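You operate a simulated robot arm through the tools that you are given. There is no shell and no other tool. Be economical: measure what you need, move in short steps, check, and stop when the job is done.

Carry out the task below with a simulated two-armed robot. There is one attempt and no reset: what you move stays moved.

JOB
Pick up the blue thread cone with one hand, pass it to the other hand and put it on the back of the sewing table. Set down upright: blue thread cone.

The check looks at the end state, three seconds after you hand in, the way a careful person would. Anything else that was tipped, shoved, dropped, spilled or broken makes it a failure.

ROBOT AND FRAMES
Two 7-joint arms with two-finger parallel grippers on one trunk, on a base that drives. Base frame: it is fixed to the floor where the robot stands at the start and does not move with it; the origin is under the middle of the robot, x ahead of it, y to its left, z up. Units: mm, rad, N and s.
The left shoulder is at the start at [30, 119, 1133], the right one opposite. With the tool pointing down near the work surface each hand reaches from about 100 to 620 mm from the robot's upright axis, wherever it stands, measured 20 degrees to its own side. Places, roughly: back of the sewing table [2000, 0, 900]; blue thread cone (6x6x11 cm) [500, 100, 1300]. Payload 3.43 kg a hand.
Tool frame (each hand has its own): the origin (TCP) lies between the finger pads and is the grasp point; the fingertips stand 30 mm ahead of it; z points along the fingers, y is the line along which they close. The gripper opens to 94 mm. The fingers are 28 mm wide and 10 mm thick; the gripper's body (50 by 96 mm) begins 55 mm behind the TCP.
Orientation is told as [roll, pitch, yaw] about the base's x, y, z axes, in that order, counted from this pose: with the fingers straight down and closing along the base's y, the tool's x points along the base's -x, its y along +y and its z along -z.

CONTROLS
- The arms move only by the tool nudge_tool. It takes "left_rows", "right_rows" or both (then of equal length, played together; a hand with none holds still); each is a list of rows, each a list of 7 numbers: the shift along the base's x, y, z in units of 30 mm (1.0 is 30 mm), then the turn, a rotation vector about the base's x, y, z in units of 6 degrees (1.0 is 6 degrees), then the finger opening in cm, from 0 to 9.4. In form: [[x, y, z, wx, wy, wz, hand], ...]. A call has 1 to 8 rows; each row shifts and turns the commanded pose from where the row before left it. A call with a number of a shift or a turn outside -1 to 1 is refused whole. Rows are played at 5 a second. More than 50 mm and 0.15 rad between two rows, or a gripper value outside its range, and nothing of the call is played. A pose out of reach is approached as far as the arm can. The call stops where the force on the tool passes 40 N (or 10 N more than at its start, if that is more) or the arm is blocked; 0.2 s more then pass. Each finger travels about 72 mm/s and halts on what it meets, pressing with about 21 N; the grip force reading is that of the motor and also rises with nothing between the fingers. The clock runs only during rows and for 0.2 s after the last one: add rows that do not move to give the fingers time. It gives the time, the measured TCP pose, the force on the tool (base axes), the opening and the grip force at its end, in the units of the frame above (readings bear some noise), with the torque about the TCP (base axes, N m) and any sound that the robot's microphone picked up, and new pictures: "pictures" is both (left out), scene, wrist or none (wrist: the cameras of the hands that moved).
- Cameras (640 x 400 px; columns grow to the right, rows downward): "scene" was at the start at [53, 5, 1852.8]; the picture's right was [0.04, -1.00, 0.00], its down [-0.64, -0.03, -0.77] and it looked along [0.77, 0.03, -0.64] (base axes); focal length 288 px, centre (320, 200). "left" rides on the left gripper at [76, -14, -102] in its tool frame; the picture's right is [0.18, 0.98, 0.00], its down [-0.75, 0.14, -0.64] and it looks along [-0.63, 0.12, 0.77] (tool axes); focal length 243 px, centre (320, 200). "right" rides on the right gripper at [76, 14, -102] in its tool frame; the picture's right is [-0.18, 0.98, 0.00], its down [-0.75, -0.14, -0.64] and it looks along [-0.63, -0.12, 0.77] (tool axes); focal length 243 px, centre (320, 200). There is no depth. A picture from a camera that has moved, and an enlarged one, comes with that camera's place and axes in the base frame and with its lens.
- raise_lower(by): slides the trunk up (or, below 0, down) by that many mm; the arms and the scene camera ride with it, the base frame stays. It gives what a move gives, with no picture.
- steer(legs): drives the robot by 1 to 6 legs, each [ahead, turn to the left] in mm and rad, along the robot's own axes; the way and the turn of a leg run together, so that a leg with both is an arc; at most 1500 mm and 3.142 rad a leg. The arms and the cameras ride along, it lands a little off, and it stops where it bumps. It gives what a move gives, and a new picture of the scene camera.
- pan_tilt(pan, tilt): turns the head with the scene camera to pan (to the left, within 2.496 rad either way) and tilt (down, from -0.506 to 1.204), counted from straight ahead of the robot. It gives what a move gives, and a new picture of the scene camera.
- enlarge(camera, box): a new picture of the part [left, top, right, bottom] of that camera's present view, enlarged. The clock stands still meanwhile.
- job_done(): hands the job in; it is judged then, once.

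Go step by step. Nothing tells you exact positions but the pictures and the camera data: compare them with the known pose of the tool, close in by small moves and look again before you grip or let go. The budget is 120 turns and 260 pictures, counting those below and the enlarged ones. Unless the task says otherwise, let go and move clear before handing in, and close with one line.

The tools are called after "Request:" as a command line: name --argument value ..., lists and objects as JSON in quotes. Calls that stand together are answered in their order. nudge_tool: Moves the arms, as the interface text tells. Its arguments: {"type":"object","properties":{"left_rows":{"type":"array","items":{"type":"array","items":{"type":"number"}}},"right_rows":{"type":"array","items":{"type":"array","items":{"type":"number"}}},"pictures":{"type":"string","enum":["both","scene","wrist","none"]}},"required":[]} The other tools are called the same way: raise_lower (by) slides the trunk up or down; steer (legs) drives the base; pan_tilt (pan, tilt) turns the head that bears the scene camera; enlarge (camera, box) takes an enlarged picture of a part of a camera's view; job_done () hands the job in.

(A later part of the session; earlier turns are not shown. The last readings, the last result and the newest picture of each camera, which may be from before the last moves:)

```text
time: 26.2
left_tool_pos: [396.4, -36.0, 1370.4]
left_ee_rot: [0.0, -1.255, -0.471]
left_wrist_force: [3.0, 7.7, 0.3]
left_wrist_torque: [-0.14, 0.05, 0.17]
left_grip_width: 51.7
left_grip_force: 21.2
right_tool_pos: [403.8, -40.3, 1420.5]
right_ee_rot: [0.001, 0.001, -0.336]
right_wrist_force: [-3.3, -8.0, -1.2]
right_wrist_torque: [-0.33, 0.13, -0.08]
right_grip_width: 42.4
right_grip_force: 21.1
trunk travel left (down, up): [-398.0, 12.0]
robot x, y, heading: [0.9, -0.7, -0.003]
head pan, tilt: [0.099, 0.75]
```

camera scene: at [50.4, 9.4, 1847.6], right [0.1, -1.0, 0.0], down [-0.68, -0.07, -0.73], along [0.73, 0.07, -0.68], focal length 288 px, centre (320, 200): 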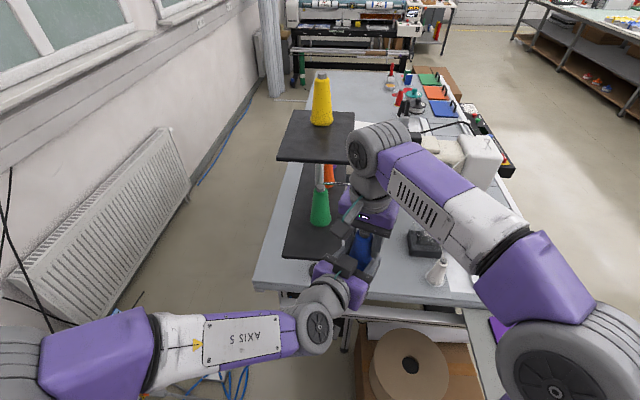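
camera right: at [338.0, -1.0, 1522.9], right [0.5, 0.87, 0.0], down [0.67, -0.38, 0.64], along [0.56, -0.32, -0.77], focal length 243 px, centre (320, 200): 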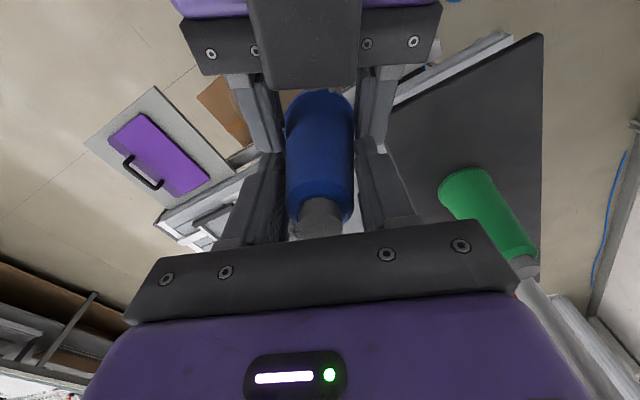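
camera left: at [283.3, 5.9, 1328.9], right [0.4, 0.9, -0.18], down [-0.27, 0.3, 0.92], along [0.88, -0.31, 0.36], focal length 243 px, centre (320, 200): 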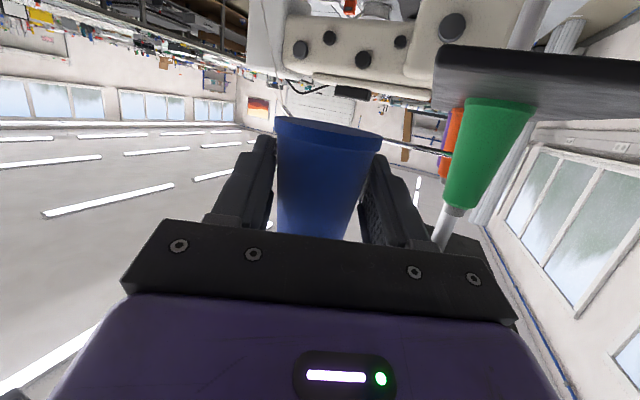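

Request:
nudge_tool --right_rows '[[-0.04, -0.13, 0, 0, 0, 0, 1.5], [0, 0, 0, 0, 0, 0, 1.5]]' --pictures "none"

```text
time: 26.8
left_tool_pos: [396.0, -37.6, 1370.0]
left_ee_rot: [0.004, -1.256, -0.483]
left_wrist_force: [-2.4, -8.5, 1.3]
left_wrist_torque: [-0.03, -0.06, 0.03]
left_grip_width: 51.7
left_grip_force: 20.3
right_tool_pos: [402.5, -41.4, 1421.4]
right_ee_rot: [0.003, -0.002, -0.333]
right_wrist_force: [2.5, 7.0, -2.1]
right_wrist_torque: [0.4, -0.07, -0.09]
right_grip_width: 42.5
right_grip_force: 21.2
trunk travel left (down, up): [-398.0, 12.0]
robot x, y, heading: [-4.6, -0.7, -0.0]
head pan, tilt: [0.099, 0.75]
```

Slightly overshot; I'll correct halfway back and then open the left hand.

Request:
nudge_tool --left_rows '[[0, 0, 0, 0, 0, 0, 2.5], [0, 0, 0, 0, 0, 0, 5.5], [0, 0, 0, 0, 0, 0, 7], [0, 0, 0, 0, 0, 0, 8.5], [0, 0, 0, 0, 0, 0, 9.4], [0, 0, 0, 0, 0, 0, 9.4]]' --right_rows '[[0.02, 0.06, 0, 0, 0, 0, 1.5], [0, 0, 0, 0, 0, 0, 1.5], [0, 0, 0, 0, 0, 0, 1.5], [0, 0, 0, 0, 0, 0, 1.5], [0, 0, 0, 0, 0, 0, 1.5], [0, 0, 0, 0, 0, 0, 1.5]]'

```text
time: 28.2
left_tool_pos: [398.0, -36.4, 1369.1]
left_ee_rot: [-0.002, -1.257, -0.471]
left_wrist_force: [-0.2, -0.3, -0.1]
left_wrist_torque: [0.03, 0.02, 0.02]
left_grip_width: 93.9
left_grip_force: 0.0
right_tool_pos: [403.0, -42.5, 1421.0]
right_ee_rot: [-0.001, 0.0, -0.336]
right_wrist_force: [-0.5, 0.1, 0.4]
right_wrist_torque: [0.01, -0.01, -0.01]
right_grip_width: 42.4
right_grip_force: 21.3
trunk travel left (down, up): [-398.0, 12.0]
robot x, y, heading: [1.4, -2.4, 0.003]
head pan, tilt: [0.099, 0.75]
camera scene: at [50.4, 9.4, 1847.6], right [0.1, -1.0, 0.0], down [-0.68, -0.07, -0.73], along [0.73, 0.07, -0.68], focal length 288 px, centre (320, 200)
camera right: at [336.3, -4.7, 1523.6], right [0.5, 0.87, 0.0], down [0.67, -0.38, 0.64], along [0.56, -0.32, -0.77], focal length 243 px, centre (320, 200)
camera left: at [283.3, 5.9, 1328.8], right [0.4, 0.9, -0.18], down [-0.27, 0.3, 0.92], along [0.88, -0.31, 0.36], focal length 243 px, centre (320, 200)
```

scene: 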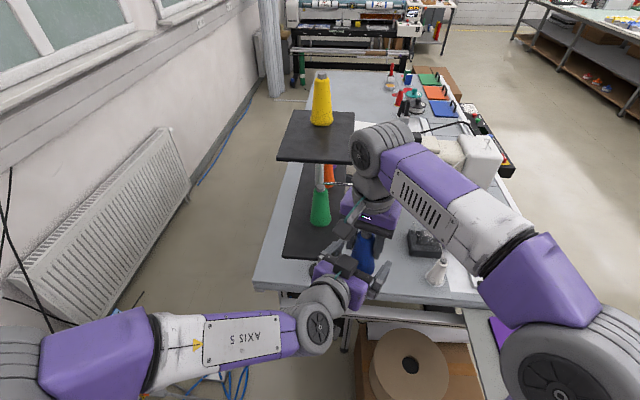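
right: 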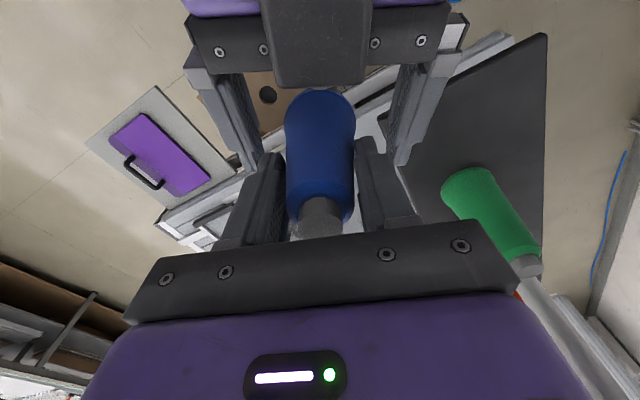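
left: 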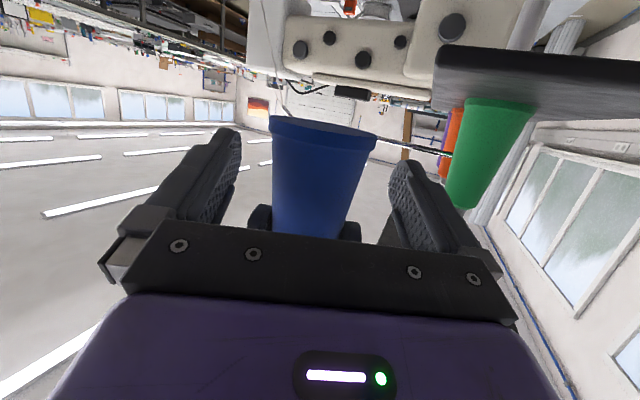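

The right hand alone holds the cone, with no residual forces. I'll lift it straight out from between the left fingers and move it to the right.

Request:
nudge_tool --right_rows '[[0, 0, 0.6, 0, 0, 0, 1.5], [0, 0, 0.7, 0, 0, 0, 1.5], [0, 0, 0.7, 0, 0, 0, 1.5], [0, 0, 0.7, 0, 0, 0, 1.5], [0, -0.8, 0, 0, 0, 0, 1.5], [0, -0.9, 0, 0, 0, 0, 1.5], [0, -0.9, 0, 0, 0, 0, 1.5], [0, 0, 0, 0, 0, 0, 1.5]]'

```text
time: 30.0
left_tool_pos: [396.2, -34.7, 1369.0]
left_ee_rot: [-0.001, -1.256, -0.472]
left_wrist_force: [-0.6, -0.2, -0.1]
left_wrist_torque: [0.01, 0.0, 0.01]
left_grip_width: 93.8
left_grip_force: 0.1
right_tool_pos: [403.2, -120.4, 1504.1]
right_ee_rot: [-0.001, 0.0, -0.336]
right_wrist_force: [-0.4, -1.1, -1.1]
right_wrist_torque: [0.06, 0.01, -0.02]
right_grip_width: 42.3
right_grip_force: 21.2
trunk travel left (down, up): [-398.0, 12.0]
robot x, y, heading: [3.0, 0.8, -0.004]
head pan, tilt: [0.099, 0.75]
camera scene: at [50.4, 9.9, 1847.6], right [0.1, -1.0, 0.0], down [-0.68, -0.07, -0.73], along [0.73, 0.07, -0.68], focal length 288 px, centre (320, 200)
camera right: at [335.2, -82.6, 1606.3], right [0.5, 0.87, 0.0], down [0.67, -0.38, 0.64], along [0.56, -0.32, -0.77], focal length 243 px, centre (320, 200)
```

scene: 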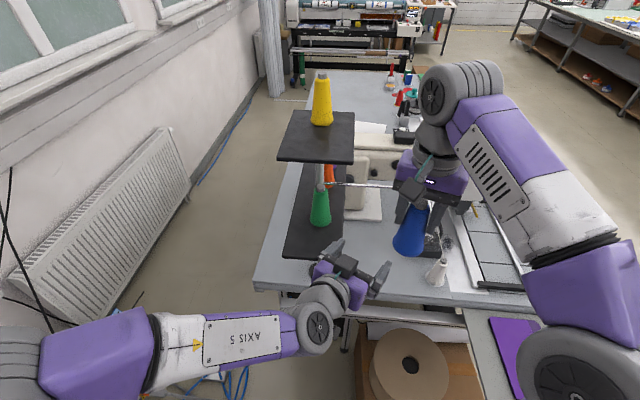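
right: 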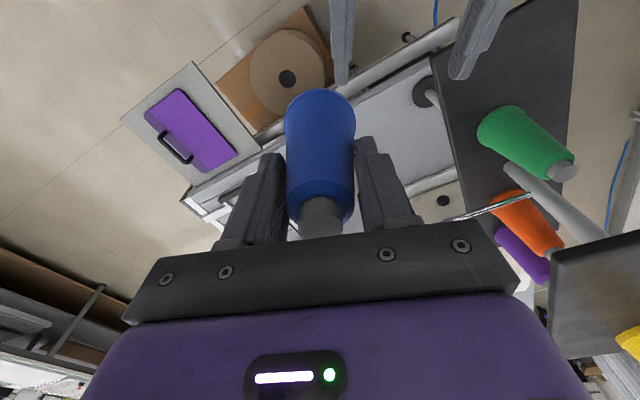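

The handover is complete. I'll retract both arms to compact poses, clear of the stand, for driving.

Request:
nudge_tool --left_rows '[[-0.2, 0.8, 0.2, 0, 0, 0.9, 9.4], [-0.2, 0.9, 0.4, 0, 0, 0.9, 9.4], [-0.2, 0.9, 0.4, 0, 0, 0.9, 9.4], [0, 0.9, 0.4, 0, 0, 0.9, 9.4], [0, 0.9, 0.4, 0, 0, 0.9, 9.4], [0, 0.9, 0.4, 0, 1, 0, 9.4], [0, 0.9, 0.4, 0, 1, 0, 9.4], [0, 0.9, 0.4, 0, 1, 0, 9.4]]' --right_rows '[[0, 0, 0, 0, 0, 0, 1.5], [-0.4, 0, 0, 0, 0, 0, 1.5], [-0.5, 0, 0, 0, 0, 0, 1.5], [-0.5, 0, 0, 0, 0, 0, 1.5], [-0.5, -0.2, 0, 0, 0, 0, 1.5], [-0.5, -0.2, 0, 0, 0, 0, 1.5], [-0.5, -0.2, 0, 0, 0, 0, 1.5], [-0.3, 0, 0, 0, 0, 0, 1.5]]' --pictures "none"

Request:
nudge_tool --left_rows '[[-0.2, 0, 0.2, 0, 1, 0, 5], [-0.2, 0, 0.2, 0, 1, 0, 5], [-0.2, 0, 0.2, 0, 1, 0, 5], [-0.2, 0, 0.2, 0, 1, 0, 5], [-0.2, 0, 0.2, 0, 1, 0, 5], [-0.2, 0, 0.2, 0, 1, 0, 5], [0, 0, 0.2, 0, 1, 0, 5], [0, 0, 0, 0, 0, 0, 5]]' --pictures "scene"

```text
time: 31.8
left_tool_pos: [380.7, 177.9, 1459.0]
left_ee_rot: [-0.004, -0.944, 0.005]
left_wrist_force: [0.7, -0.2, -0.5]
left_wrist_torque: [0.01, -0.01, 0.0]
left_grip_width: 94.1
left_grip_force: 0.0
right_tool_pos: [306.6, -138.2, 1503.4]
right_ee_rot: [0.002, 0.001, -0.335]
right_wrist_force: [0.5, 0.0, -1.0]
right_wrist_torque: [0.02, -0.02, 0.01]
right_grip_width: 42.4
right_grip_force: 20.8
trunk travel left (down, up): [-398.0, 12.0]
robot x, y, heading: [0.8, 2.4, -0.002]
head pan, tilt: [0.099, 0.75]
```

```text
time: 33.6
left_tool_pos: [341.3, 175.6, 1501.6]
left_ee_rot: [0.0, -0.209, 0.0]
left_wrist_force: [-0.6, 0.3, 0.4]
left_wrist_torque: [-0.01, -0.01, 0.0]
left_grip_width: 50.2
left_grip_force: 0.0
right_tool_pos: [307.2, -137.9, 1503.8]
right_ee_rot: [0.0, -0.001, -0.335]
right_wrist_force: [-0.2, 0.5, -1.0]
right_wrist_torque: [0.01, -0.02, 0.03]
right_grip_width: 42.3
right_grip_force: 21.0
trunk travel left (down, up): [-398.0, 12.0]
robot x, y, heading: [-2.6, -1.8, -0.0]
head pan, tilt: [0.099, 0.75]
camera scene: at [49.6, 9.6, 1847.7], right [0.1, -1.0, 0.0], down [-0.68, -0.07, -0.73], along [0.73, 0.07, -0.68], focal length 288 px, centre (320, 200)
```

scene: 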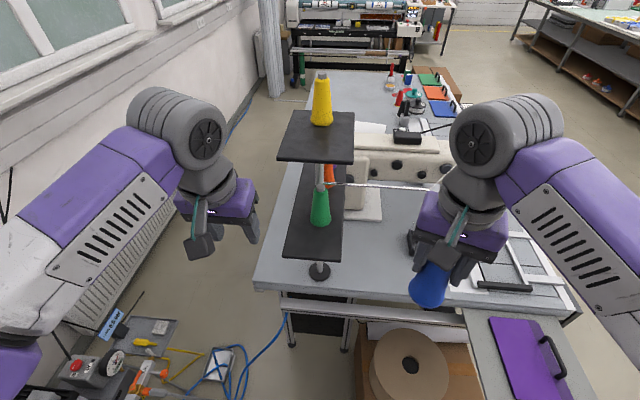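

Before turning, I'll check the space behind and to the right so I can back away from the stand.

Request:
pan_tilt --pan -1.7 --tilt 0.7

Request:
pan_tilt --pan -2.49 --tilt 0.8

Request:
pan_tilt --pan 2.49 --tilt 0.8

```text
time: 35.4
left_tool_pos: [343.0, 175.6, 1501.9]
left_ee_rot: [0.002, -0.21, -0.001]
left_wrist_force: [-1.1, 0.7, 1.6]
left_wrist_torque: [-0.04, 0.01, 0.04]
left_grip_width: 50.0
left_grip_force: 0.0
right_tool_pos: [308.4, -138.7, 1502.8]
right_ee_rot: [0.001, 0.001, -0.334]
right_wrist_force: [0.5, -0.3, -1.6]
right_wrist_torque: [-0.02, 0.01, 0.05]
right_grip_width: 42.5
right_grip_force: 21.2
trunk travel left (down, up): [-398.0, 12.0]
robot x, y, heading: [0.4, -1.8, 0.002]
head pan, tilt: [-1.7, 0.7]
camera scene: at [-43.0, -83.1, 1851.9], right [-0.99, 0.13, 0.0], down [0.08, 0.64, -0.76], along [-0.1, -0.76, -0.64], focal length 288 px, centre (320, 200)
```

scene: 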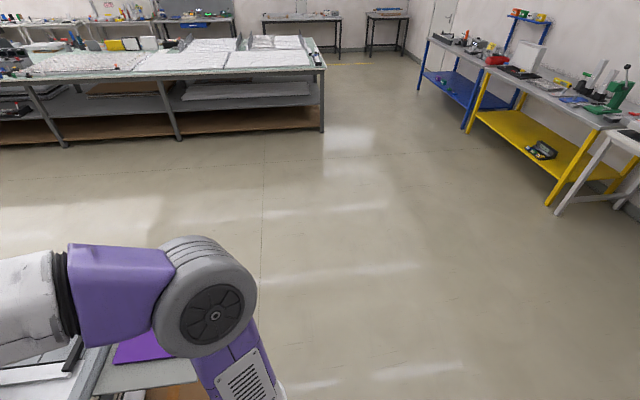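

```text
time: 36.5
left_tool_pos: [341.8, 177.1, 1501.2]
left_ee_rot: [0.0, -0.209, 0.0]
left_wrist_force: [-0.2, -0.1, 0.2]
left_wrist_torque: [0.01, 0.01, 0.0]
left_grip_width: 50.2
left_grip_force: 0.0
right_tool_pos: [307.6, -139.3, 1503.4]
right_ee_rot: [-0.001, 0.0, -0.335]
right_wrist_force: [-0.4, -0.7, -1.9]
right_wrist_torque: [-0.01, 0.02, 0.0]
right_grip_width: 42.2
right_grip_force: 20.6
trunk travel left (down, up): [-398.0, 12.0]
robot x, y, heading: [-1.0, 2.7, 0.001]
head pan, tilt: [-2.491, 0.799]
camera scene: at [-96.2, -47.8, 1843.7], right [-0.61, 0.8, 0.0], down [0.57, 0.43, -0.7], along [-0.55, -0.42, -0.72], focal length 288 px, centre (320, 200)
```

scene: 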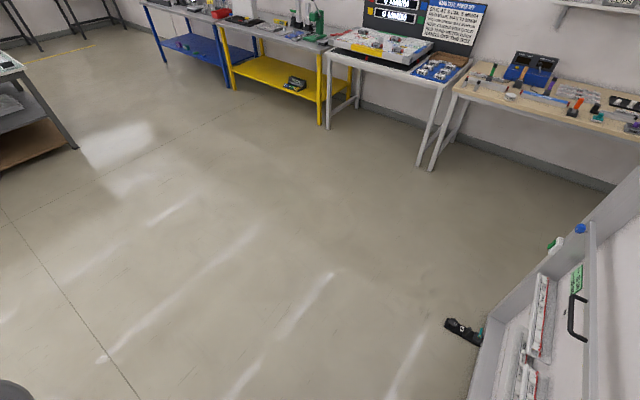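

```text
time: 40.4
left_tool_pos: [342.9, 176.0, 1501.9]
left_ee_rot: [-0.001, -0.209, 0.0]
left_wrist_force: [-0.8, -0.6, -0.4]
left_wrist_torque: [0.01, 0.0, -0.02]
left_grip_width: 50.1
left_grip_force: 0.0
right_tool_pos: [308.0, -139.5, 1503.5]
right_ee_rot: [0.0, -0.001, -0.335]
right_wrist_force: [0.6, -0.5, -1.4]
right_wrist_torque: [0.0, -0.01, 0.02]
right_grip_width: 42.4
right_grip_force: 20.9
trunk travel left (down, up): [-398.0, 12.0]
robot x, y, heading: [-0.4, -1.7, -0.001]
head pan, tilt: [2.491, 0.799]
camera scene: at [-96.3, 50.1, 1843.7], right [0.61, 0.8, 0.0], down [0.57, -0.43, -0.7], along [-0.55, 0.42, -0.72], focal length 288 px, centre (320, 200)
```

scene: 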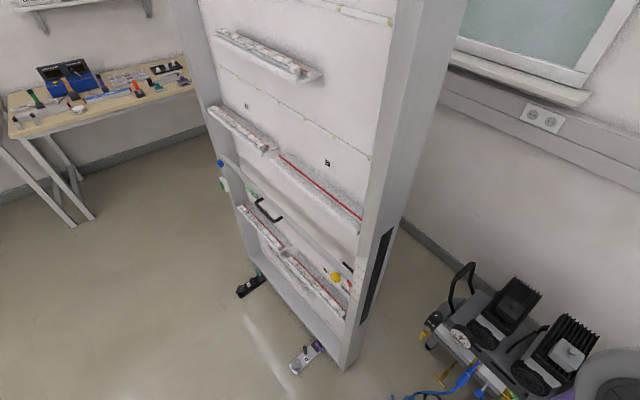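

Behind to the right is clear; a panel stands behind to the left. I'll back up a bit, turn right and look.

Request:
steer --legs '[[-150, 0], [0, -1.571]]'

Request:
pan_tilt --pan 0 --tilt 0.7

```text
time: 45.6
left_tool_pos: [23.7, -341.9, 1501.6]
left_ee_rot: [0.0, -0.209, -1.574]
left_wrist_force: [0.0, 0.4, 0.3]
left_wrist_torque: [-0.01, -0.01, 0.02]
left_grip_width: 50.0
left_grip_force: 0.0
right_tool_pos: [-289.9, -307.5, 1504.1]
right_ee_rot: [0.0, 0.0, -1.91]
right_wrist_force: [0.3, 0.4, -1.9]
right_wrist_torque: [0.01, 0.02, 0.02]
right_grip_width: 42.4
right_grip_force: 20.4
trunk travel left (down, up): [-398.0, 12.0]
robot x, y, heading: [-151.6, 1.5, -1.574]
head pan, tilt: [2.491, 0.799]
camera scene: at [-103.1, 95.2, 1843.7], right [0.79, -0.61, 0.0], down [-0.44, -0.57, -0.7], along [0.42, 0.55, -0.72], focal length 288 px, centre (320, 200)
```

scene: 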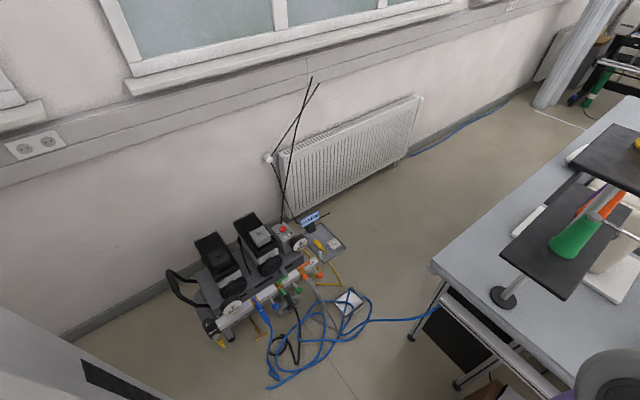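

```text
time: 47.9
left_tool_pos: [24.6, -342.8, 1501.7]
left_ee_rot: [-0.001, -0.209, -1.576]
left_wrist_force: [1.3, 0.1, 0.0]
left_wrist_torque: [0.03, 0.0, -0.01]
left_grip_width: 49.8
left_grip_force: 0.0
right_tool_pos: [-289.6, -306.4, 1502.5]
right_ee_rot: [0.0, 0.001, -1.91]
right_wrist_force: [1.0, 0.6, -1.0]
right_wrist_torque: [0.0, 0.0, -0.01]
right_grip_width: 42.3
right_grip_force: 21.2
trunk travel left (down, up): [-398.0, 12.0]
robot x, y, heading: [-151.3, -0.1, -1.574]
head pan, tilt: [0.0, 0.7]
camera scene: at [-152.4, -53.7, 1851.9], right [-1.0, 0.0, 0.0], down [0.0, 0.64, -0.76], along [0.0, -0.76, -0.64], focal length 288 px, centre (320, 200)
```

scene: 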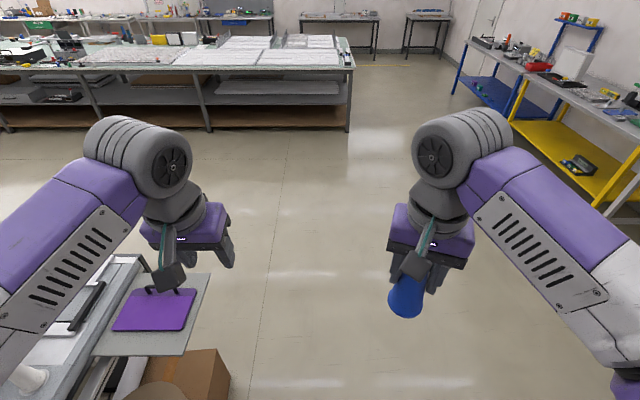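

The floor ahead is open. I'll veer away from the side shelf, drive out and then head along the table's right side.

Request:
steer --legs '[[0, -0.25], [1500, 0], [250, 0], [0, 1.824]]'

```text
time: 62.0
left_tool_pos: [-240.4, -1480.3, 1502.0]
left_ee_rot: [0.0, -0.21, 0.047]
left_wrist_force: [-0.4, 1.1, -0.3]
left_wrist_torque: [-0.04, -0.04, -0.02]
left_grip_width: 49.8
left_grip_force: 0.0
right_tool_pos: [-258.9, -1796.2, 1503.6]
right_ee_rot: [0.0, -0.001, -0.289]
right_wrist_force: [-0.7, -0.3, -1.8]
right_wrist_torque: [0.03, -0.01, 0.01]
right_grip_width: 42.2
right_grip_force: 20.6
trunk travel left (down, up): [-398.0, 12.0]
robot x, y, heading: [-571.5, -1671.2, 0.046]
head pan, tilt: [0.0, 0.7]
camera scene: at [-520.2, -1668.8, 1851.9], right [0.05, -1.0, 0.0], down [-0.64, -0.03, -0.76], along [0.76, 0.04, -0.64], focal length 288 px, centre (320, 200)
```

scene: 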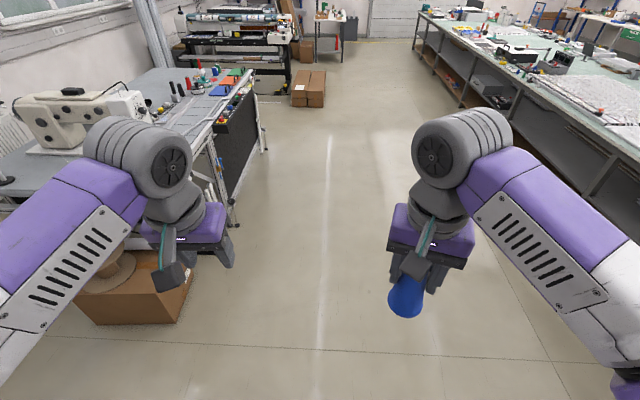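

Clear corridor. Driving along it past the far end of the table.

Request:
steer --legs '[[0, -0.04], [1500, 0], [1500, 0], [900, 0]]'

Request:
pan_tilt --pan 0.9 --tilt 0.6

Request:
pan_tilt --pan 1.7 --tilt 0.6

```text
time: 81.0
left_tool_pos: [3628.5, -1446.2, 1502.5]
left_ee_rot: [0.0, -0.209, 0.024]
left_wrist_force: [-1.0, -0.3, -0.6]
left_wrist_torque: [0.01, -0.03, -0.01]
left_grip_width: 50.0
left_grip_force: 0.0
right_tool_pos: [3600.0, -1761.1, 1502.7]
right_ee_rot: [0.001, 0.0, -0.312]
right_wrist_force: [0.6, -0.1, -1.2]
right_wrist_torque: [0.0, 0.01, -0.02]
right_grip_width: 41.9
right_grip_force: 20.8
trunk travel left (down, up): [-398.0, 12.0]
robot x, y, heading: [3292.4, -1629.7, 0.023]
head pan, tilt: [0.0, 0.7]
camera scene: at [3343.4, -1627.1, 1851.9], right [0.02, -1.0, 0.0], down [-0.64, -0.02, -0.77], along [0.76, 0.02, -0.64], focal length 288 px, centre (320, 200)
```

scene: 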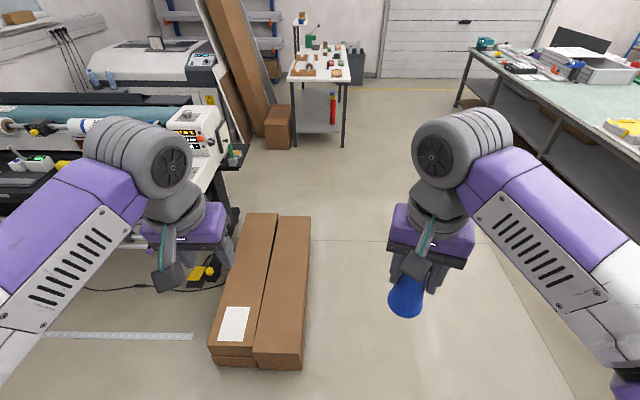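

```text
time: 82.2
left_tool_pos: [3627.1, -1445.7, 1502.8]
left_ee_rot: [-0.001, -0.208, 0.024]
left_wrist_force: [-0.7, -1.5, 0.7]
left_wrist_torque: [-0.04, 0.01, -0.02]
left_grip_width: 50.2
left_grip_force: 0.0
right_tool_pos: [3602.7, -1759.5, 1503.0]
right_ee_rot: [0.0, 0.001, -0.31]
right_wrist_force: [0.0, 0.1, -0.8]
right_wrist_torque: [-0.03, -0.01, 0.01]
right_grip_width: 41.8
right_grip_force: 21.1
trunk travel left (down, up): [-398.0, 12.0]
robot x, y, heading: [3292.4, -1630.8, 0.024]
head pan, tilt: [0.901, 0.6]
camera scene: at [3312.2, -1558.7, 1860.5], right [0.8, -0.6, 0.0], down [-0.34, -0.45, -0.82], along [0.5, 0.66, -0.57], focal length 288 px, centre (320, 200)
```

scene: 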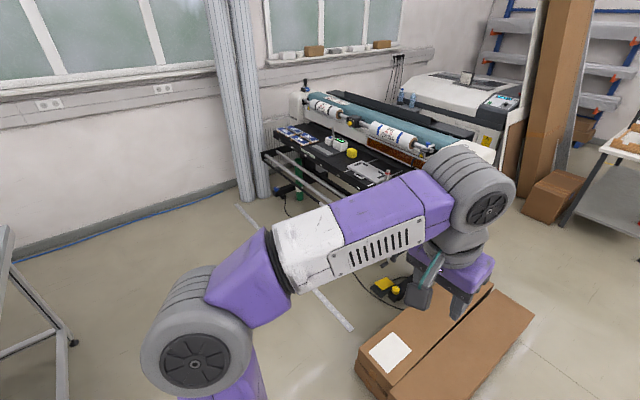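

```text
time: 83.3
left_tool_pos: [3627.4, -1446.4, 1502.9]
left_ee_rot: [0.001, -0.21, 0.025]
left_wrist_force: [-0.2, 0.6, 0.2]
left_wrist_torque: [0.01, 0.02, 0.01]
left_grip_width: 49.9
left_grip_force: 0.1
right_tool_pos: [3602.5, -1760.6, 1504.0]
right_ee_rot: [0.0, -0.001, -0.308]
right_wrist_force: [0.0, -0.2, -0.8]
right_wrist_torque: [0.0, -0.03, 0.03]
right_grip_width: 42.0
right_grip_force: 21.1
trunk travel left (down, up): [-398.0, 12.0]
robot x, y, heading: [3288.9, -1632.5, 0.021]
head pan, tilt: [1.7, 0.6]
camera scene: at [3245.4, -1541.8, 1860.5], right [0.99, 0.15, 0.0], down [0.09, -0.56, -0.83], along [-0.13, 0.82, -0.56], focal length 288 px, centre (320, 200)
```

scene: 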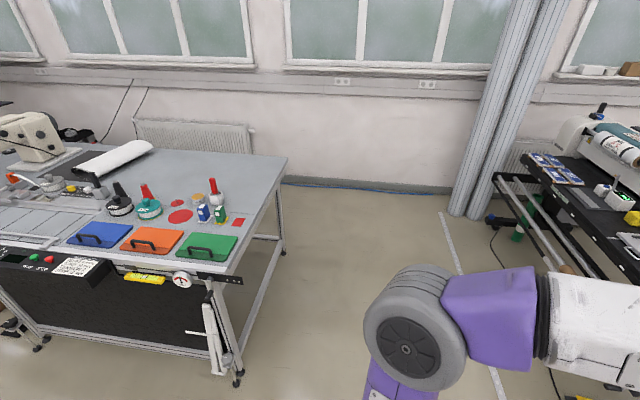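

The back of the table is an empty grey area at x≈1700–2650, y≈-250 to 400, and the way round behind it is clear. Driving across behind the table.

Request:
steer --legs '[[0, 1.548], [1500, 0], [1000, 0]]'

Request:
pan_tilt --pan 1.5 --tilt 0.75

```text
time: 99.4
left_tool_pos: [3040.4, 1210.4, 1501.6]
left_ee_rot: [0.0, -0.21, 1.599]
left_wrist_force: [-0.7, 0.0, 0.2]
left_wrist_torque: [-0.01, -0.04, 0.01]
left_grip_width: 50.1
left_grip_force: 0.1
right_tool_pos: [3355.1, 1186.7, 1502.0]
right_ee_rot: [0.001, 0.001, 1.263]
right_wrist_force: [-0.3, 0.1, -1.1]
right_wrist_torque: [0.03, 0.0, 0.01]
right_grip_width: 41.8
right_grip_force: 21.1
trunk travel left (down, up): [-398.0, 12.0]
robot x, y, heading: [3227.1, 875.5, 1.6]
head pan, tilt: [1.7, 0.6]
camera scene: at [3137.0, 831.9, 1860.5], right [-0.16, 0.99, 0.0], down [0.56, 0.09, -0.83], along [-0.81, -0.13, -0.56], focal length 288 px, centre (320, 200)
```

scene: 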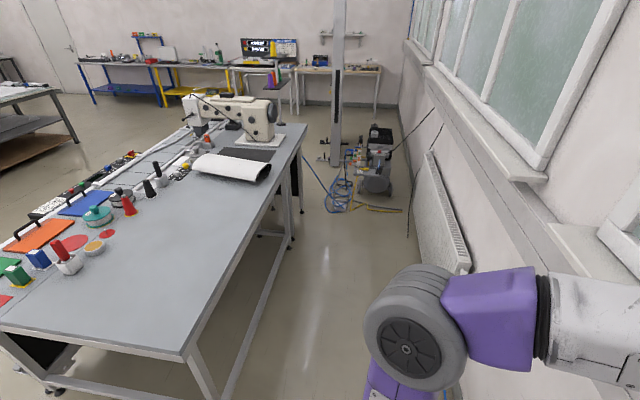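

```text
time: 100.1
left_tool_pos: [3039.9, 1210.7, 1501.8]
left_ee_rot: [-0.001, -0.21, 1.598]
left_wrist_force: [0.4, -0.4, 0.0]
left_wrist_torque: [0.03, -0.03, 0.01]
left_grip_width: 50.2
left_grip_force: 0.1
right_tool_pos: [3355.3, 1187.6, 1503.4]
right_ee_rot: [0.002, 0.001, 1.264]
right_wrist_force: [0.2, -1.0, -1.6]
right_wrist_torque: [0.01, -0.04, -0.02]
right_grip_width: 41.8
right_grip_force: 20.6
trunk travel left (down, up): [-398.0, 12.0]
robot x, y, heading: [3222.9, 874.1, 1.598]
head pan, tilt: [1.499, 0.75]
camera scene: at [3141.5, 849.8, 1847.7], right [0.04, 1.0, 0.0], down [0.68, -0.03, -0.73], along [-0.73, 0.03, -0.68], focal length 288 px, centre (320, 200)
```

scene: 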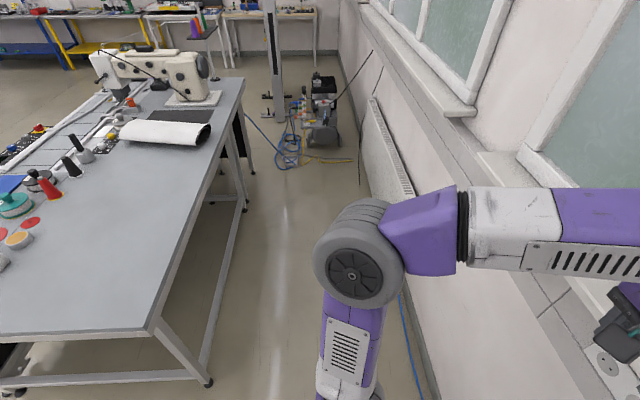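

Corridor between the table edge (y≈310) and the wall is clear. I'll drive alongside the table and turn to face it.

Request:
steer --legs '[[0, 1.543], [1180, 0], [0, 1.571]]'

Request:
pan_tilt --pan 0 --tilt 1.0

```text
time: 113.7
left_tool_pos: [2223.0, 505.2, 1501.7]
left_ee_rot: [0.0, -0.21, -1.559]
left_wrist_force: [0.3, 0.2, 0.4]
left_wrist_torque: [-0.04, 0.02, 0.01]
left_grip_width: 49.8
left_grip_force: 0.1
right_tool_pos: [1907.2, 534.5, 1502.7]
right_ee_rot: [0.0, 0.0, -1.893]
right_wrist_force: [0.4, -0.3, -1.0]
right_wrist_torque: [0.01, -0.01, 0.02]
right_grip_width: 41.5
right_grip_force: 21.3
trunk travel left (down, up): [-398.0, 12.0]
robot x, y, heading: [2042.3, 842.3, -1.558]
head pan, tilt: [1.499, 0.75]
camera scene: at [2122.8, 870.7, 1847.7], right [-0.06, -1.0, 0.0], down [-0.68, 0.04, -0.73], along [0.73, -0.04, -0.68], focal length 288 px, centre (320, 200)
```

scene: 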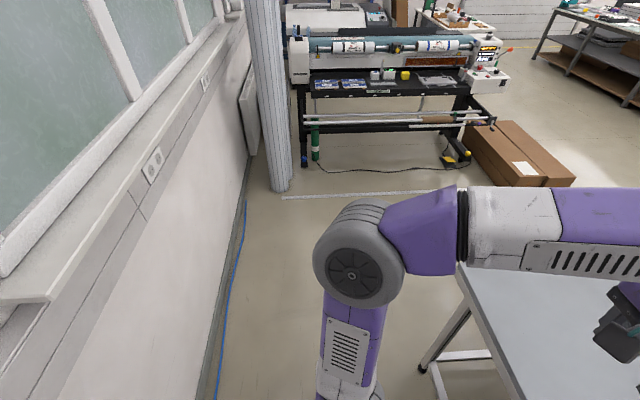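

```text
time: 115.3
left_tool_pos: [2222.3, 505.3, 1502.4]
left_ee_rot: [0.0, -0.209, -1.557]
left_wrist_force: [0.7, -0.1, -0.2]
left_wrist_torque: [-0.01, 0.0, -0.04]
left_grip_width: 50.0
left_grip_force: 0.1
right_tool_pos: [1908.1, 534.5, 1503.3]
right_ee_rot: [0.001, 0.0, -1.894]
right_wrist_force: [0.4, -0.9, -0.9]
right_wrist_torque: [0.0, 0.02, 0.01]
right_grip_width: 41.6
right_grip_force: 21.1
trunk travel left (down, up): [-398.0, 12.0]
robot x, y, heading: [2041.5, 844.0, -1.554]
head pan, tilt: [0.0, 1.0]
camera scene: at [2041.0, 805.9, 1828.5], right [-1.0, -0.01, 0.0], down [-0.01, 0.84, -0.54], along [0.01, -0.54, -0.84], focal length 288 px, centre (320, 200)
```

scene: 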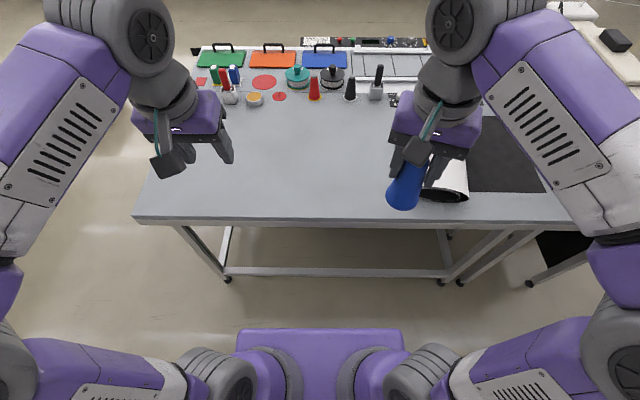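

I'm facing the table with its near edge at y≈298 and an empty surface ahead. I need to get closer, so I'll check where my base ends.

Request:
pan_tilt --pan 0.5 --tilt 1.2

```text
time: 116.2
left_tool_pos: [2222.8, 505.4, 1502.9]
left_ee_rot: [0.001, -0.208, -1.559]
left_wrist_force: [-0.2, 0.0, 0.5]
left_wrist_torque: [0.02, -0.01, -0.03]
left_grip_width: 50.2
left_grip_force: 0.1
right_tool_pos: [1907.0, 536.0, 1502.8]
right_ee_rot: [0.001, -0.001, -1.894]
right_wrist_force: [0.0, -0.4, -0.5]
right_wrist_torque: [0.04, 0.0, -0.01]
right_grip_width: 41.7
right_grip_force: 21.4
trunk travel left (down, up): [-398.0, 12.0]
robot x, y, heading: [2040.7, 844.0, -1.56]
head pan, tilt: [0.499, 1.201]
camera scene: at [2067.3, 826.7, 1815.9], right [-0.87, -0.49, 0.0], down [-0.46, 0.81, -0.36], along [0.18, -0.32, -0.93], focal length 288 px, centre (320, 200)
```

scene: 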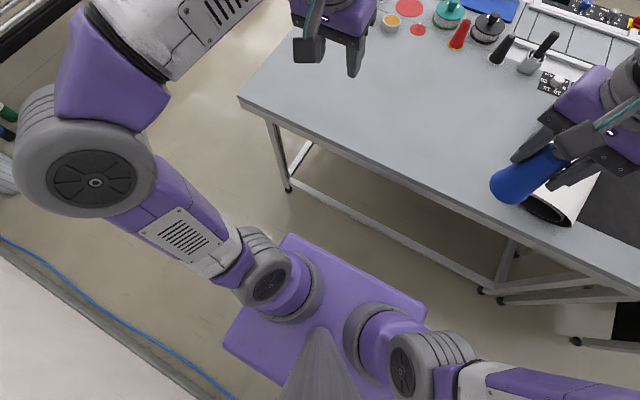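

I can't tell whether that purple plate is the base or the torso. Lowering the trunk will show which, and I need to go lower anyway.

Request:
raise_lower --by -150

Request:
pan_tilt --pan 0.5 --tilt 1.2

```text
time: 118.0
left_tool_pos: [2222.0, 505.4, 1352.5]
left_ee_rot: [0.0, -0.209, -1.559]
left_wrist_force: [0.3, 0.1, -0.8]
left_wrist_torque: [-0.01, 0.0, 0.0]
left_grip_width: 50.1
left_grip_force: 0.0
right_tool_pos: [1909.3, 534.4, 1353.5]
right_ee_rot: [0.0, 0.001, -1.894]
right_wrist_force: [1.0, 0.1, -0.8]
right_wrist_torque: [-0.01, 0.04, 0.04]
right_grip_width: 41.7
right_grip_force: 21.0
trunk travel left (down, up): [-248.0, 162.0]
robot x, y, heading: [2045.6, 845.3, -1.563]
head pan, tilt: [0.499, 1.201]
```

```text
time: 118.6
left_tool_pos: [2222.2, 505.3, 1352.8]
left_ee_rot: [0.001, -0.21, -1.558]
left_wrist_force: [0.6, 0.2, -0.1]
left_wrist_torque: [-0.03, 0.0, 0.02]
left_grip_width: 50.0
left_grip_force: 0.0
right_tool_pos: [1908.9, 535.2, 1353.0]
right_ee_rot: [-0.002, 0.0, -1.893]
right_wrist_force: [0.4, -0.2, -1.1]
right_wrist_torque: [0.01, 0.01, -0.03]
right_grip_width: 41.8
right_grip_force: 20.6
trunk travel left (down, up): [-248.0, 162.0]
robot x, y, heading: [2046.1, 845.8, -1.557]
head pan, tilt: [0.499, 1.201]
camera scene: at [2067.4, 826.8, 1665.9], right [-0.87, -0.49, 0.0], down [-0.46, 0.81, -0.36], along [0.18, -0.32, -0.93], focal length 288 px, centre (320, 200)
```

scene: 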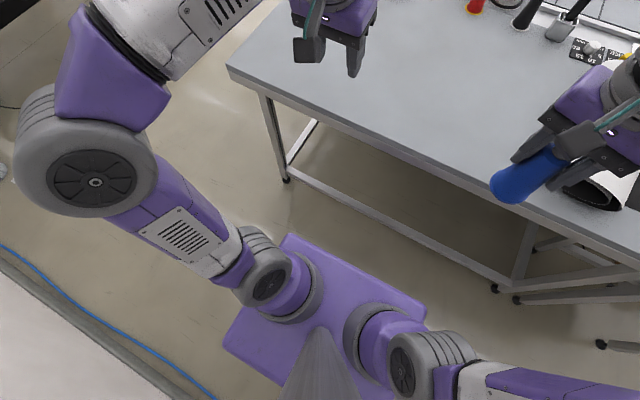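

The plate rides with the trunk, so the base reaches at most about 300 mm ahead. Moving 195 mm closer leaves clear margin to the table edge.

Request:
steer --legs '[[195, 0]]'

Request:
pan_tilt --pan -0.15 --tilt 0.85

```text
time: 120.2
left_tool_pos: [2225.0, 312.3, 1352.0]
left_ee_rot: [0.001, -0.209, -1.561]
left_wrist_force: [-0.7, -0.3, 0.0]
left_wrist_torque: [0.02, 0.04, 0.01]
left_grip_width: 50.3
left_grip_force: 0.0
right_tool_pos: [1910.6, 342.4, 1352.9]
right_ee_rot: [0.0, -0.001, -1.894]
right_wrist_force: [0.0, 0.0, -1.5]
right_wrist_torque: [0.02, 0.02, -0.02]
right_grip_width: 41.6
right_grip_force: 21.0
trunk travel left (down, up): [-248.0, 162.0]
robot x, y, heading: [2043.7, 652.6, -1.559]
head pan, tilt: [0.499, 1.201]
camera scene: at [2069.9, 634.1, 1665.9], right [-0.87, -0.49, 0.0], down [-0.46, 0.81, -0.36], along [0.18, -0.32, -0.93], focal length 288 px, centre (320, 200)
```

scene: 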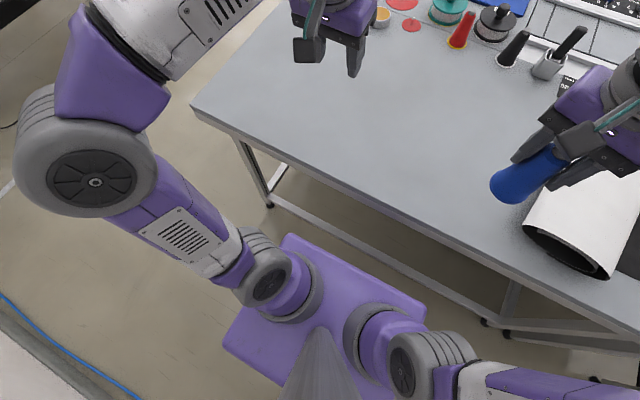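

```text
time: 121.2
left_tool_pos: [2225.5, 313.8, 1352.0]
left_ee_rot: [-0.001, -0.21, -1.56]
left_wrist_force: [0.1, -0.1, -0.6]
left_wrist_torque: [0.03, -0.01, 0.05]
left_grip_width: 49.8
left_grip_force: 0.1
right_tool_pos: [1910.6, 344.0, 1354.1]
right_ee_rot: [0.0, 0.001, -1.893]
right_wrist_force: [0.2, 0.2, -1.3]
right_wrist_torque: [0.02, 0.02, -0.02]
right_grip_width: 41.5
right_grip_force: 21.0
trunk travel left (down, up): [-248.0, 162.0]
robot x, y, heading: [2045.6, 651.4, -1.557]
head pan, tilt: [-0.15, 0.85]
camera scene: at [2031.8, 605.8, 1689.6], right [-0.99, 0.14, 0.0], down [0.1, 0.74, -0.66], along [-0.09, -0.65, -0.75], focal length 288 px, centre (320, 200)
```

scene: 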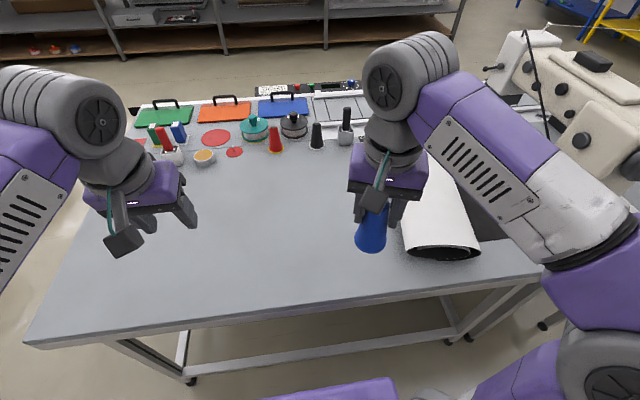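

The table is clear beneath. I'll move the cone out over it while descending partway.

Request:
nudge_tool --right_rows '[[0.2, -0.6, -0.5, 0, 0, 0, 1.5], [0.4, -0.9, -0.8, 0, 0, 0, 1.5], [0.4, -1, -0.8, 0, 0, 0, 1.5], [0.4, -1, -0.8, 0, 0, 0, 1.5], [0.4, -1, -0.8, 0, 0, 0, 1.5], [0.4, -1, -0.8, 0, 0, 0, 1.5], [0.4, -1, -0.8, 0, 0, 0, 1.5], [0.4, -1, -0.5, 0, 0, 0, 1.5]]'

```text
time: 123.0
left_tool_pos: [2225.4, 312.7, 1352.2]
left_ee_rot: [-0.001, -0.208, -1.56]
left_wrist_force: [-0.9, 0.5, 0.3]
left_wrist_torque: [0.01, 0.03, -0.02]
left_grip_width: 49.8
left_grip_force: 0.0
right_tool_pos: [2001.4, 117.1, 1180.4]
right_ee_rot: [-0.001, -0.001, -1.894]
right_wrist_force: [-0.2, 0.0, -1.6]
right_wrist_torque: [0.04, 0.02, 0.04]
right_grip_width: 41.6
right_grip_force: 21.1
trunk travel left (down, up): [-248.0, 162.0]
robot x, y, heading: [2043.6, 656.0, -1.559]
head pan, tilt: [-0.15, 0.85]
camera scene: at [2032.5, 604.3, 1689.6], right [-0.99, 0.14, 0.0], down [0.1, 0.74, -0.66], along [-0.09, -0.65, -0.75], focal length 288 px, centre (320, 200)
camera right: at [2040.2, 184.1, 1282.8], right [0.87, -0.49, 0.0], down [-0.37, -0.67, 0.64], along [-0.31, -0.56, -0.77], focal length 243 px, centre (320, 200)
```

scene: 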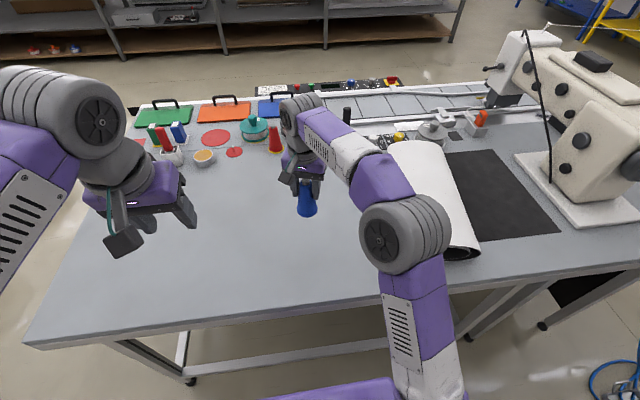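
right: 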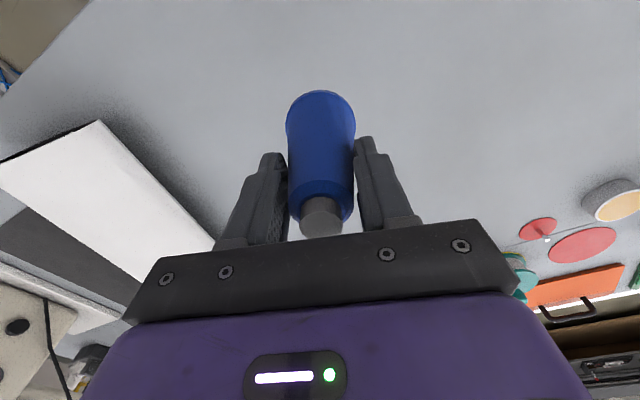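

Empty surface around the target. Descending most of the way.

Request:
nudge_tool --right_rows '[[0, -0.3, -0.9, 0, 0, 0, 1.5], [0, -0.3, -0.9, 0, 0, 0, 1.5], [0, -0.3, -0.9, 0, 0, 0, 1.5], [0, -0.3, -0.9, 0, 0, 0, 1.5], [0, 0, -0.8, 0, 0, 0, 1.5], [0, 0, -0.6, 0, 0, 0, 1.5], [0, 0, 0, 0, 0, 0, 1.5]]'

Request:
enlarge --camera "scene" --box '[240, 130, 380, 270]'

```text
time: 124.6
left_tool_pos: [2223.8, 313.1, 1352.4]
left_ee_rot: [-0.001, -0.208, -1.558]
left_wrist_force: [0.1, 0.0, -0.4]
left_wrist_torque: [0.01, 0.0, 0.01]
left_grip_width: 50.1
left_grip_force: 0.1
right_tool_pos: [1999.0, 82.1, 1030.3]
right_ee_rot: [0.001, 0.002, -1.892]
right_wrist_force: [0.3, -0.4, -0.4]
right_wrist_torque: [0.02, 0.0, -0.01]
right_grip_width: 41.9
right_grip_force: 20.6
trunk travel left (down, up): [-248.0, 162.0]
robot x, y, heading: [2045.5, 650.0, -1.556]
head pan, tilt: [-0.15, 0.85]
camera scene: at [2031.7, 606.3, 1689.7], right [-0.99, 0.14, 0.0], down [0.1, 0.74, -0.66], along [-0.09, -0.65, -0.75], focal length 288 px, centre (320, 200)
camera right: at [2037.6, 149.6, 1132.8], right [0.87, -0.49, 0.0], down [-0.37, -0.67, 0.64], along [-0.31, -0.56, -0.77], focal length 243 px, centre (320, 200)
```

scene: 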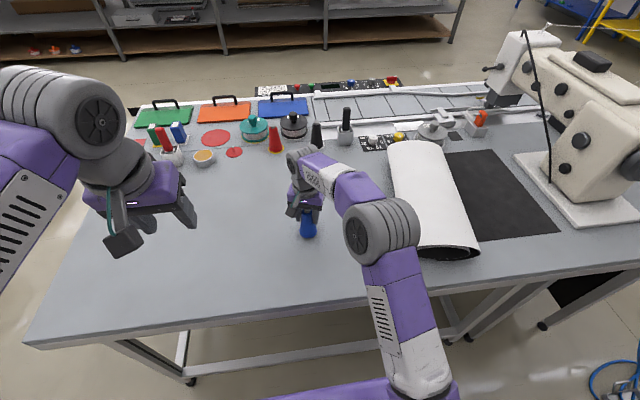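
right: 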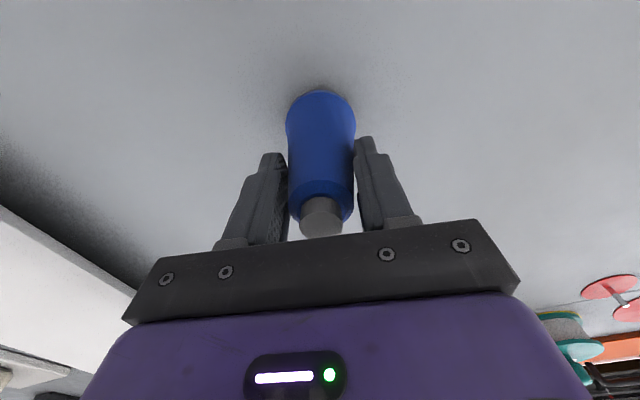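

```text
2.86 times, centred on (310, 200) of scene
camera zoom: at [2031.7, 606.3, 1689.7], right [-0.99, 0.14, 0.0], down [0.1, 0.74, -0.66], along [-0.09, -0.65, -0.75], focal length 821 px, centre (349, 200)
```

zoom: 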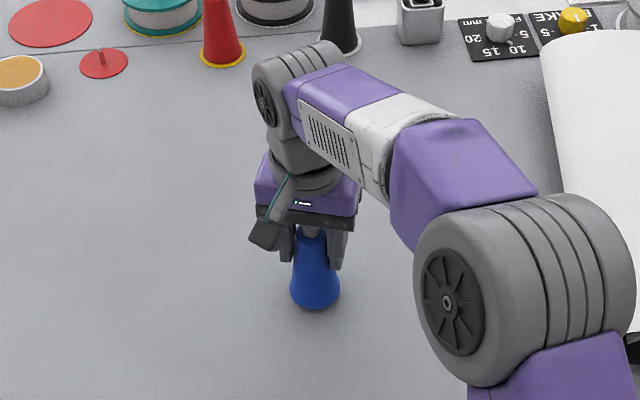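

The contact shadow is closing in. Continuing in smaller steps while watching the force.

Request:
nudge_tool --right_rows '[[0, 0, -0.3, 0, 0, 0, 1.5], [0, 0, -0.3, 0, 0, 0, 1.5], [0, 0, -0.2, 0, 0, 0, 1.5], [0, 0, 0, 0, 0, 0, 1.5]]' --pictures "wrist"

```text
time: 125.6
left_tool_pos: [2226.2, 315.7, 1354.1]
left_ee_rot: [-0.001, -0.211, -1.559]
left_wrist_force: [0.0, -0.6, -0.2]
left_wrist_torque: [0.02, 0.02, 0.01]
left_grip_width: 50.3
left_grip_force: 0.0
right_tool_pos: [2001.2, 84.2, 1008.9]
right_ee_rot: [0.005, -0.006, -1.893]
right_wrist_force: [0.4, -1.3, 32.4]
right_wrist_torque: [-0.16, 0.04, -0.01]
right_grip_width: 43.8
right_grip_force: 20.4
trunk travel left (down, up): [-248.0, 162.0]
robot x, y, heading: [2045.7, 649.2, -1.559]
head pan, tilt: [-0.15, 0.85]
camera right: at [2038.6, 151.5, 1112.4], right [0.87, -0.49, 0.01], down [-0.37, -0.66, 0.65], along [-0.31, -0.57, -0.76], focal length 243 px, centre (320, 200)
```

right: 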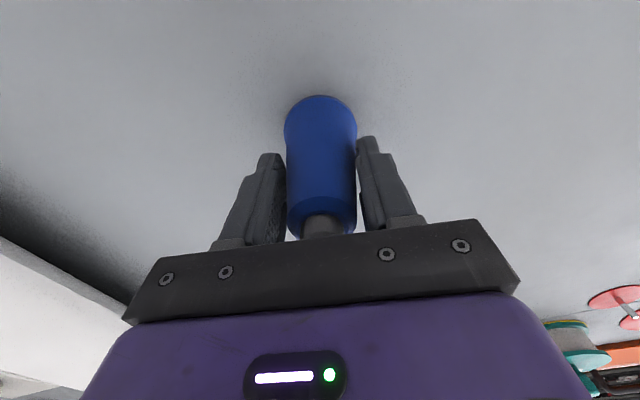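

The cone is on the table, pressing at 32 N. I'll ease up a few mm to relieve it.

Request:
nudge_tool --right_rows '[[0, 0, 0.1, 0, 0, 0, 1.5], [0, 0, 0, 0, 0, 0, 1.5]]' --pictures "none"

```text
time: 126.2
left_tool_pos: [2225.4, 314.4, 1352.6]
left_ee_rot: [-0.001, -0.211, -1.559]
left_wrist_force: [0.4, -0.3, -1.0]
left_wrist_torque: [-0.01, -0.01, 0.0]
left_grip_width: 50.0
left_grip_force: 0.1
right_tool_pos: [2000.6, 82.2, 1010.7]
right_ee_rot: [0.002, -0.001, -1.893]
right_wrist_force: [0.2, -4.0, 20.4]
right_wrist_torque: [-0.56, -0.05, 0.03]
right_grip_width: 44.3
right_grip_force: 20.8
trunk travel left (down, up): [-248.0, 162.0]
robot x, y, heading: [2048.3, 651.8, -1.561]
head pan, tilt: [-0.15, 0.85]
```

Request:
nudge_tool --right_rows '[[0, 0, 0.12, 0, 0, 0, 1.5], [0, 0, 0, 0, 0, 0, 1.5]]' --pictures "both"

Request:
enlarge --camera "scene" --box '[270, 180, 350, 260]'

```text
time: 126.8
left_tool_pos: [2225.6, 314.1, 1351.5]
left_ee_rot: [-0.001, -0.208, -1.561]
left_wrist_force: [0.2, -0.5, 0.7]
left_wrist_torque: [0.02, 0.02, 0.0]
left_grip_width: 50.3
left_grip_force: 0.0
right_tool_pos: [2001.0, 84.9, 1010.5]
right_ee_rot: [-0.004, 0.007, -1.894]
right_wrist_force: [0.3, 0.6, 0.6]
right_wrist_torque: [0.02, 0.02, 0.02]
right_grip_width: 44.0
right_grip_force: 21.5
trunk travel left (down, up): [-248.0, 162.0]
robot x, y, heading: [2044.7, 649.1, -1.56]
head pan, tilt: [-0.15, 0.85]
camera scene: at [2031.7, 606.5, 1689.5], right [-0.99, 0.14, 0.0], down [0.1, 0.74, -0.66], along [-0.09, -0.65, -0.75], focal length 288 px, centre (320, 200)
camera right: at [2038.7, 151.2, 1113.5], right [0.87, -0.49, -0.01], down [-0.37, -0.68, 0.64], along [-0.31, -0.56, -0.77], focal length 243 px, centre (320, 200)
```

scene: 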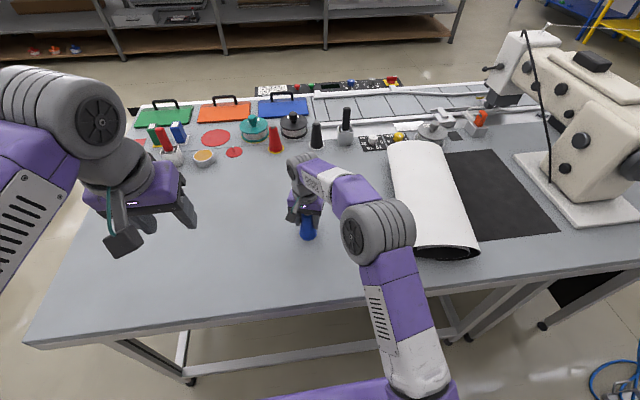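
right: 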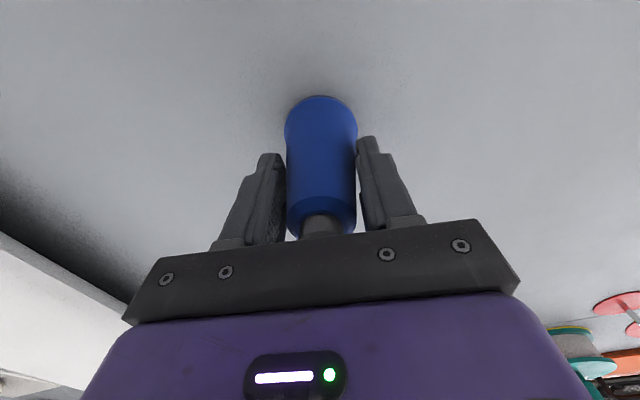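

```text
5.00 times, centred on (310, 220) of scene
camera zoom: at [2031.7, 606.5, 1689.5], right [-0.99, 0.14, 0.0], down [0.1, 0.74, -0.66], along [-0.09, -0.65, -0.75], focal length 1438 px, centre (370, 100)
```

zoom: 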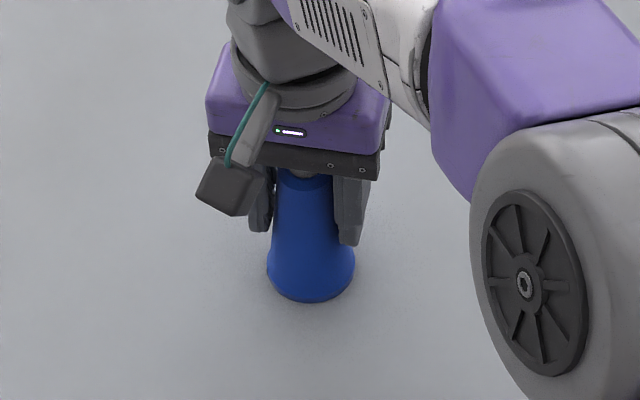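

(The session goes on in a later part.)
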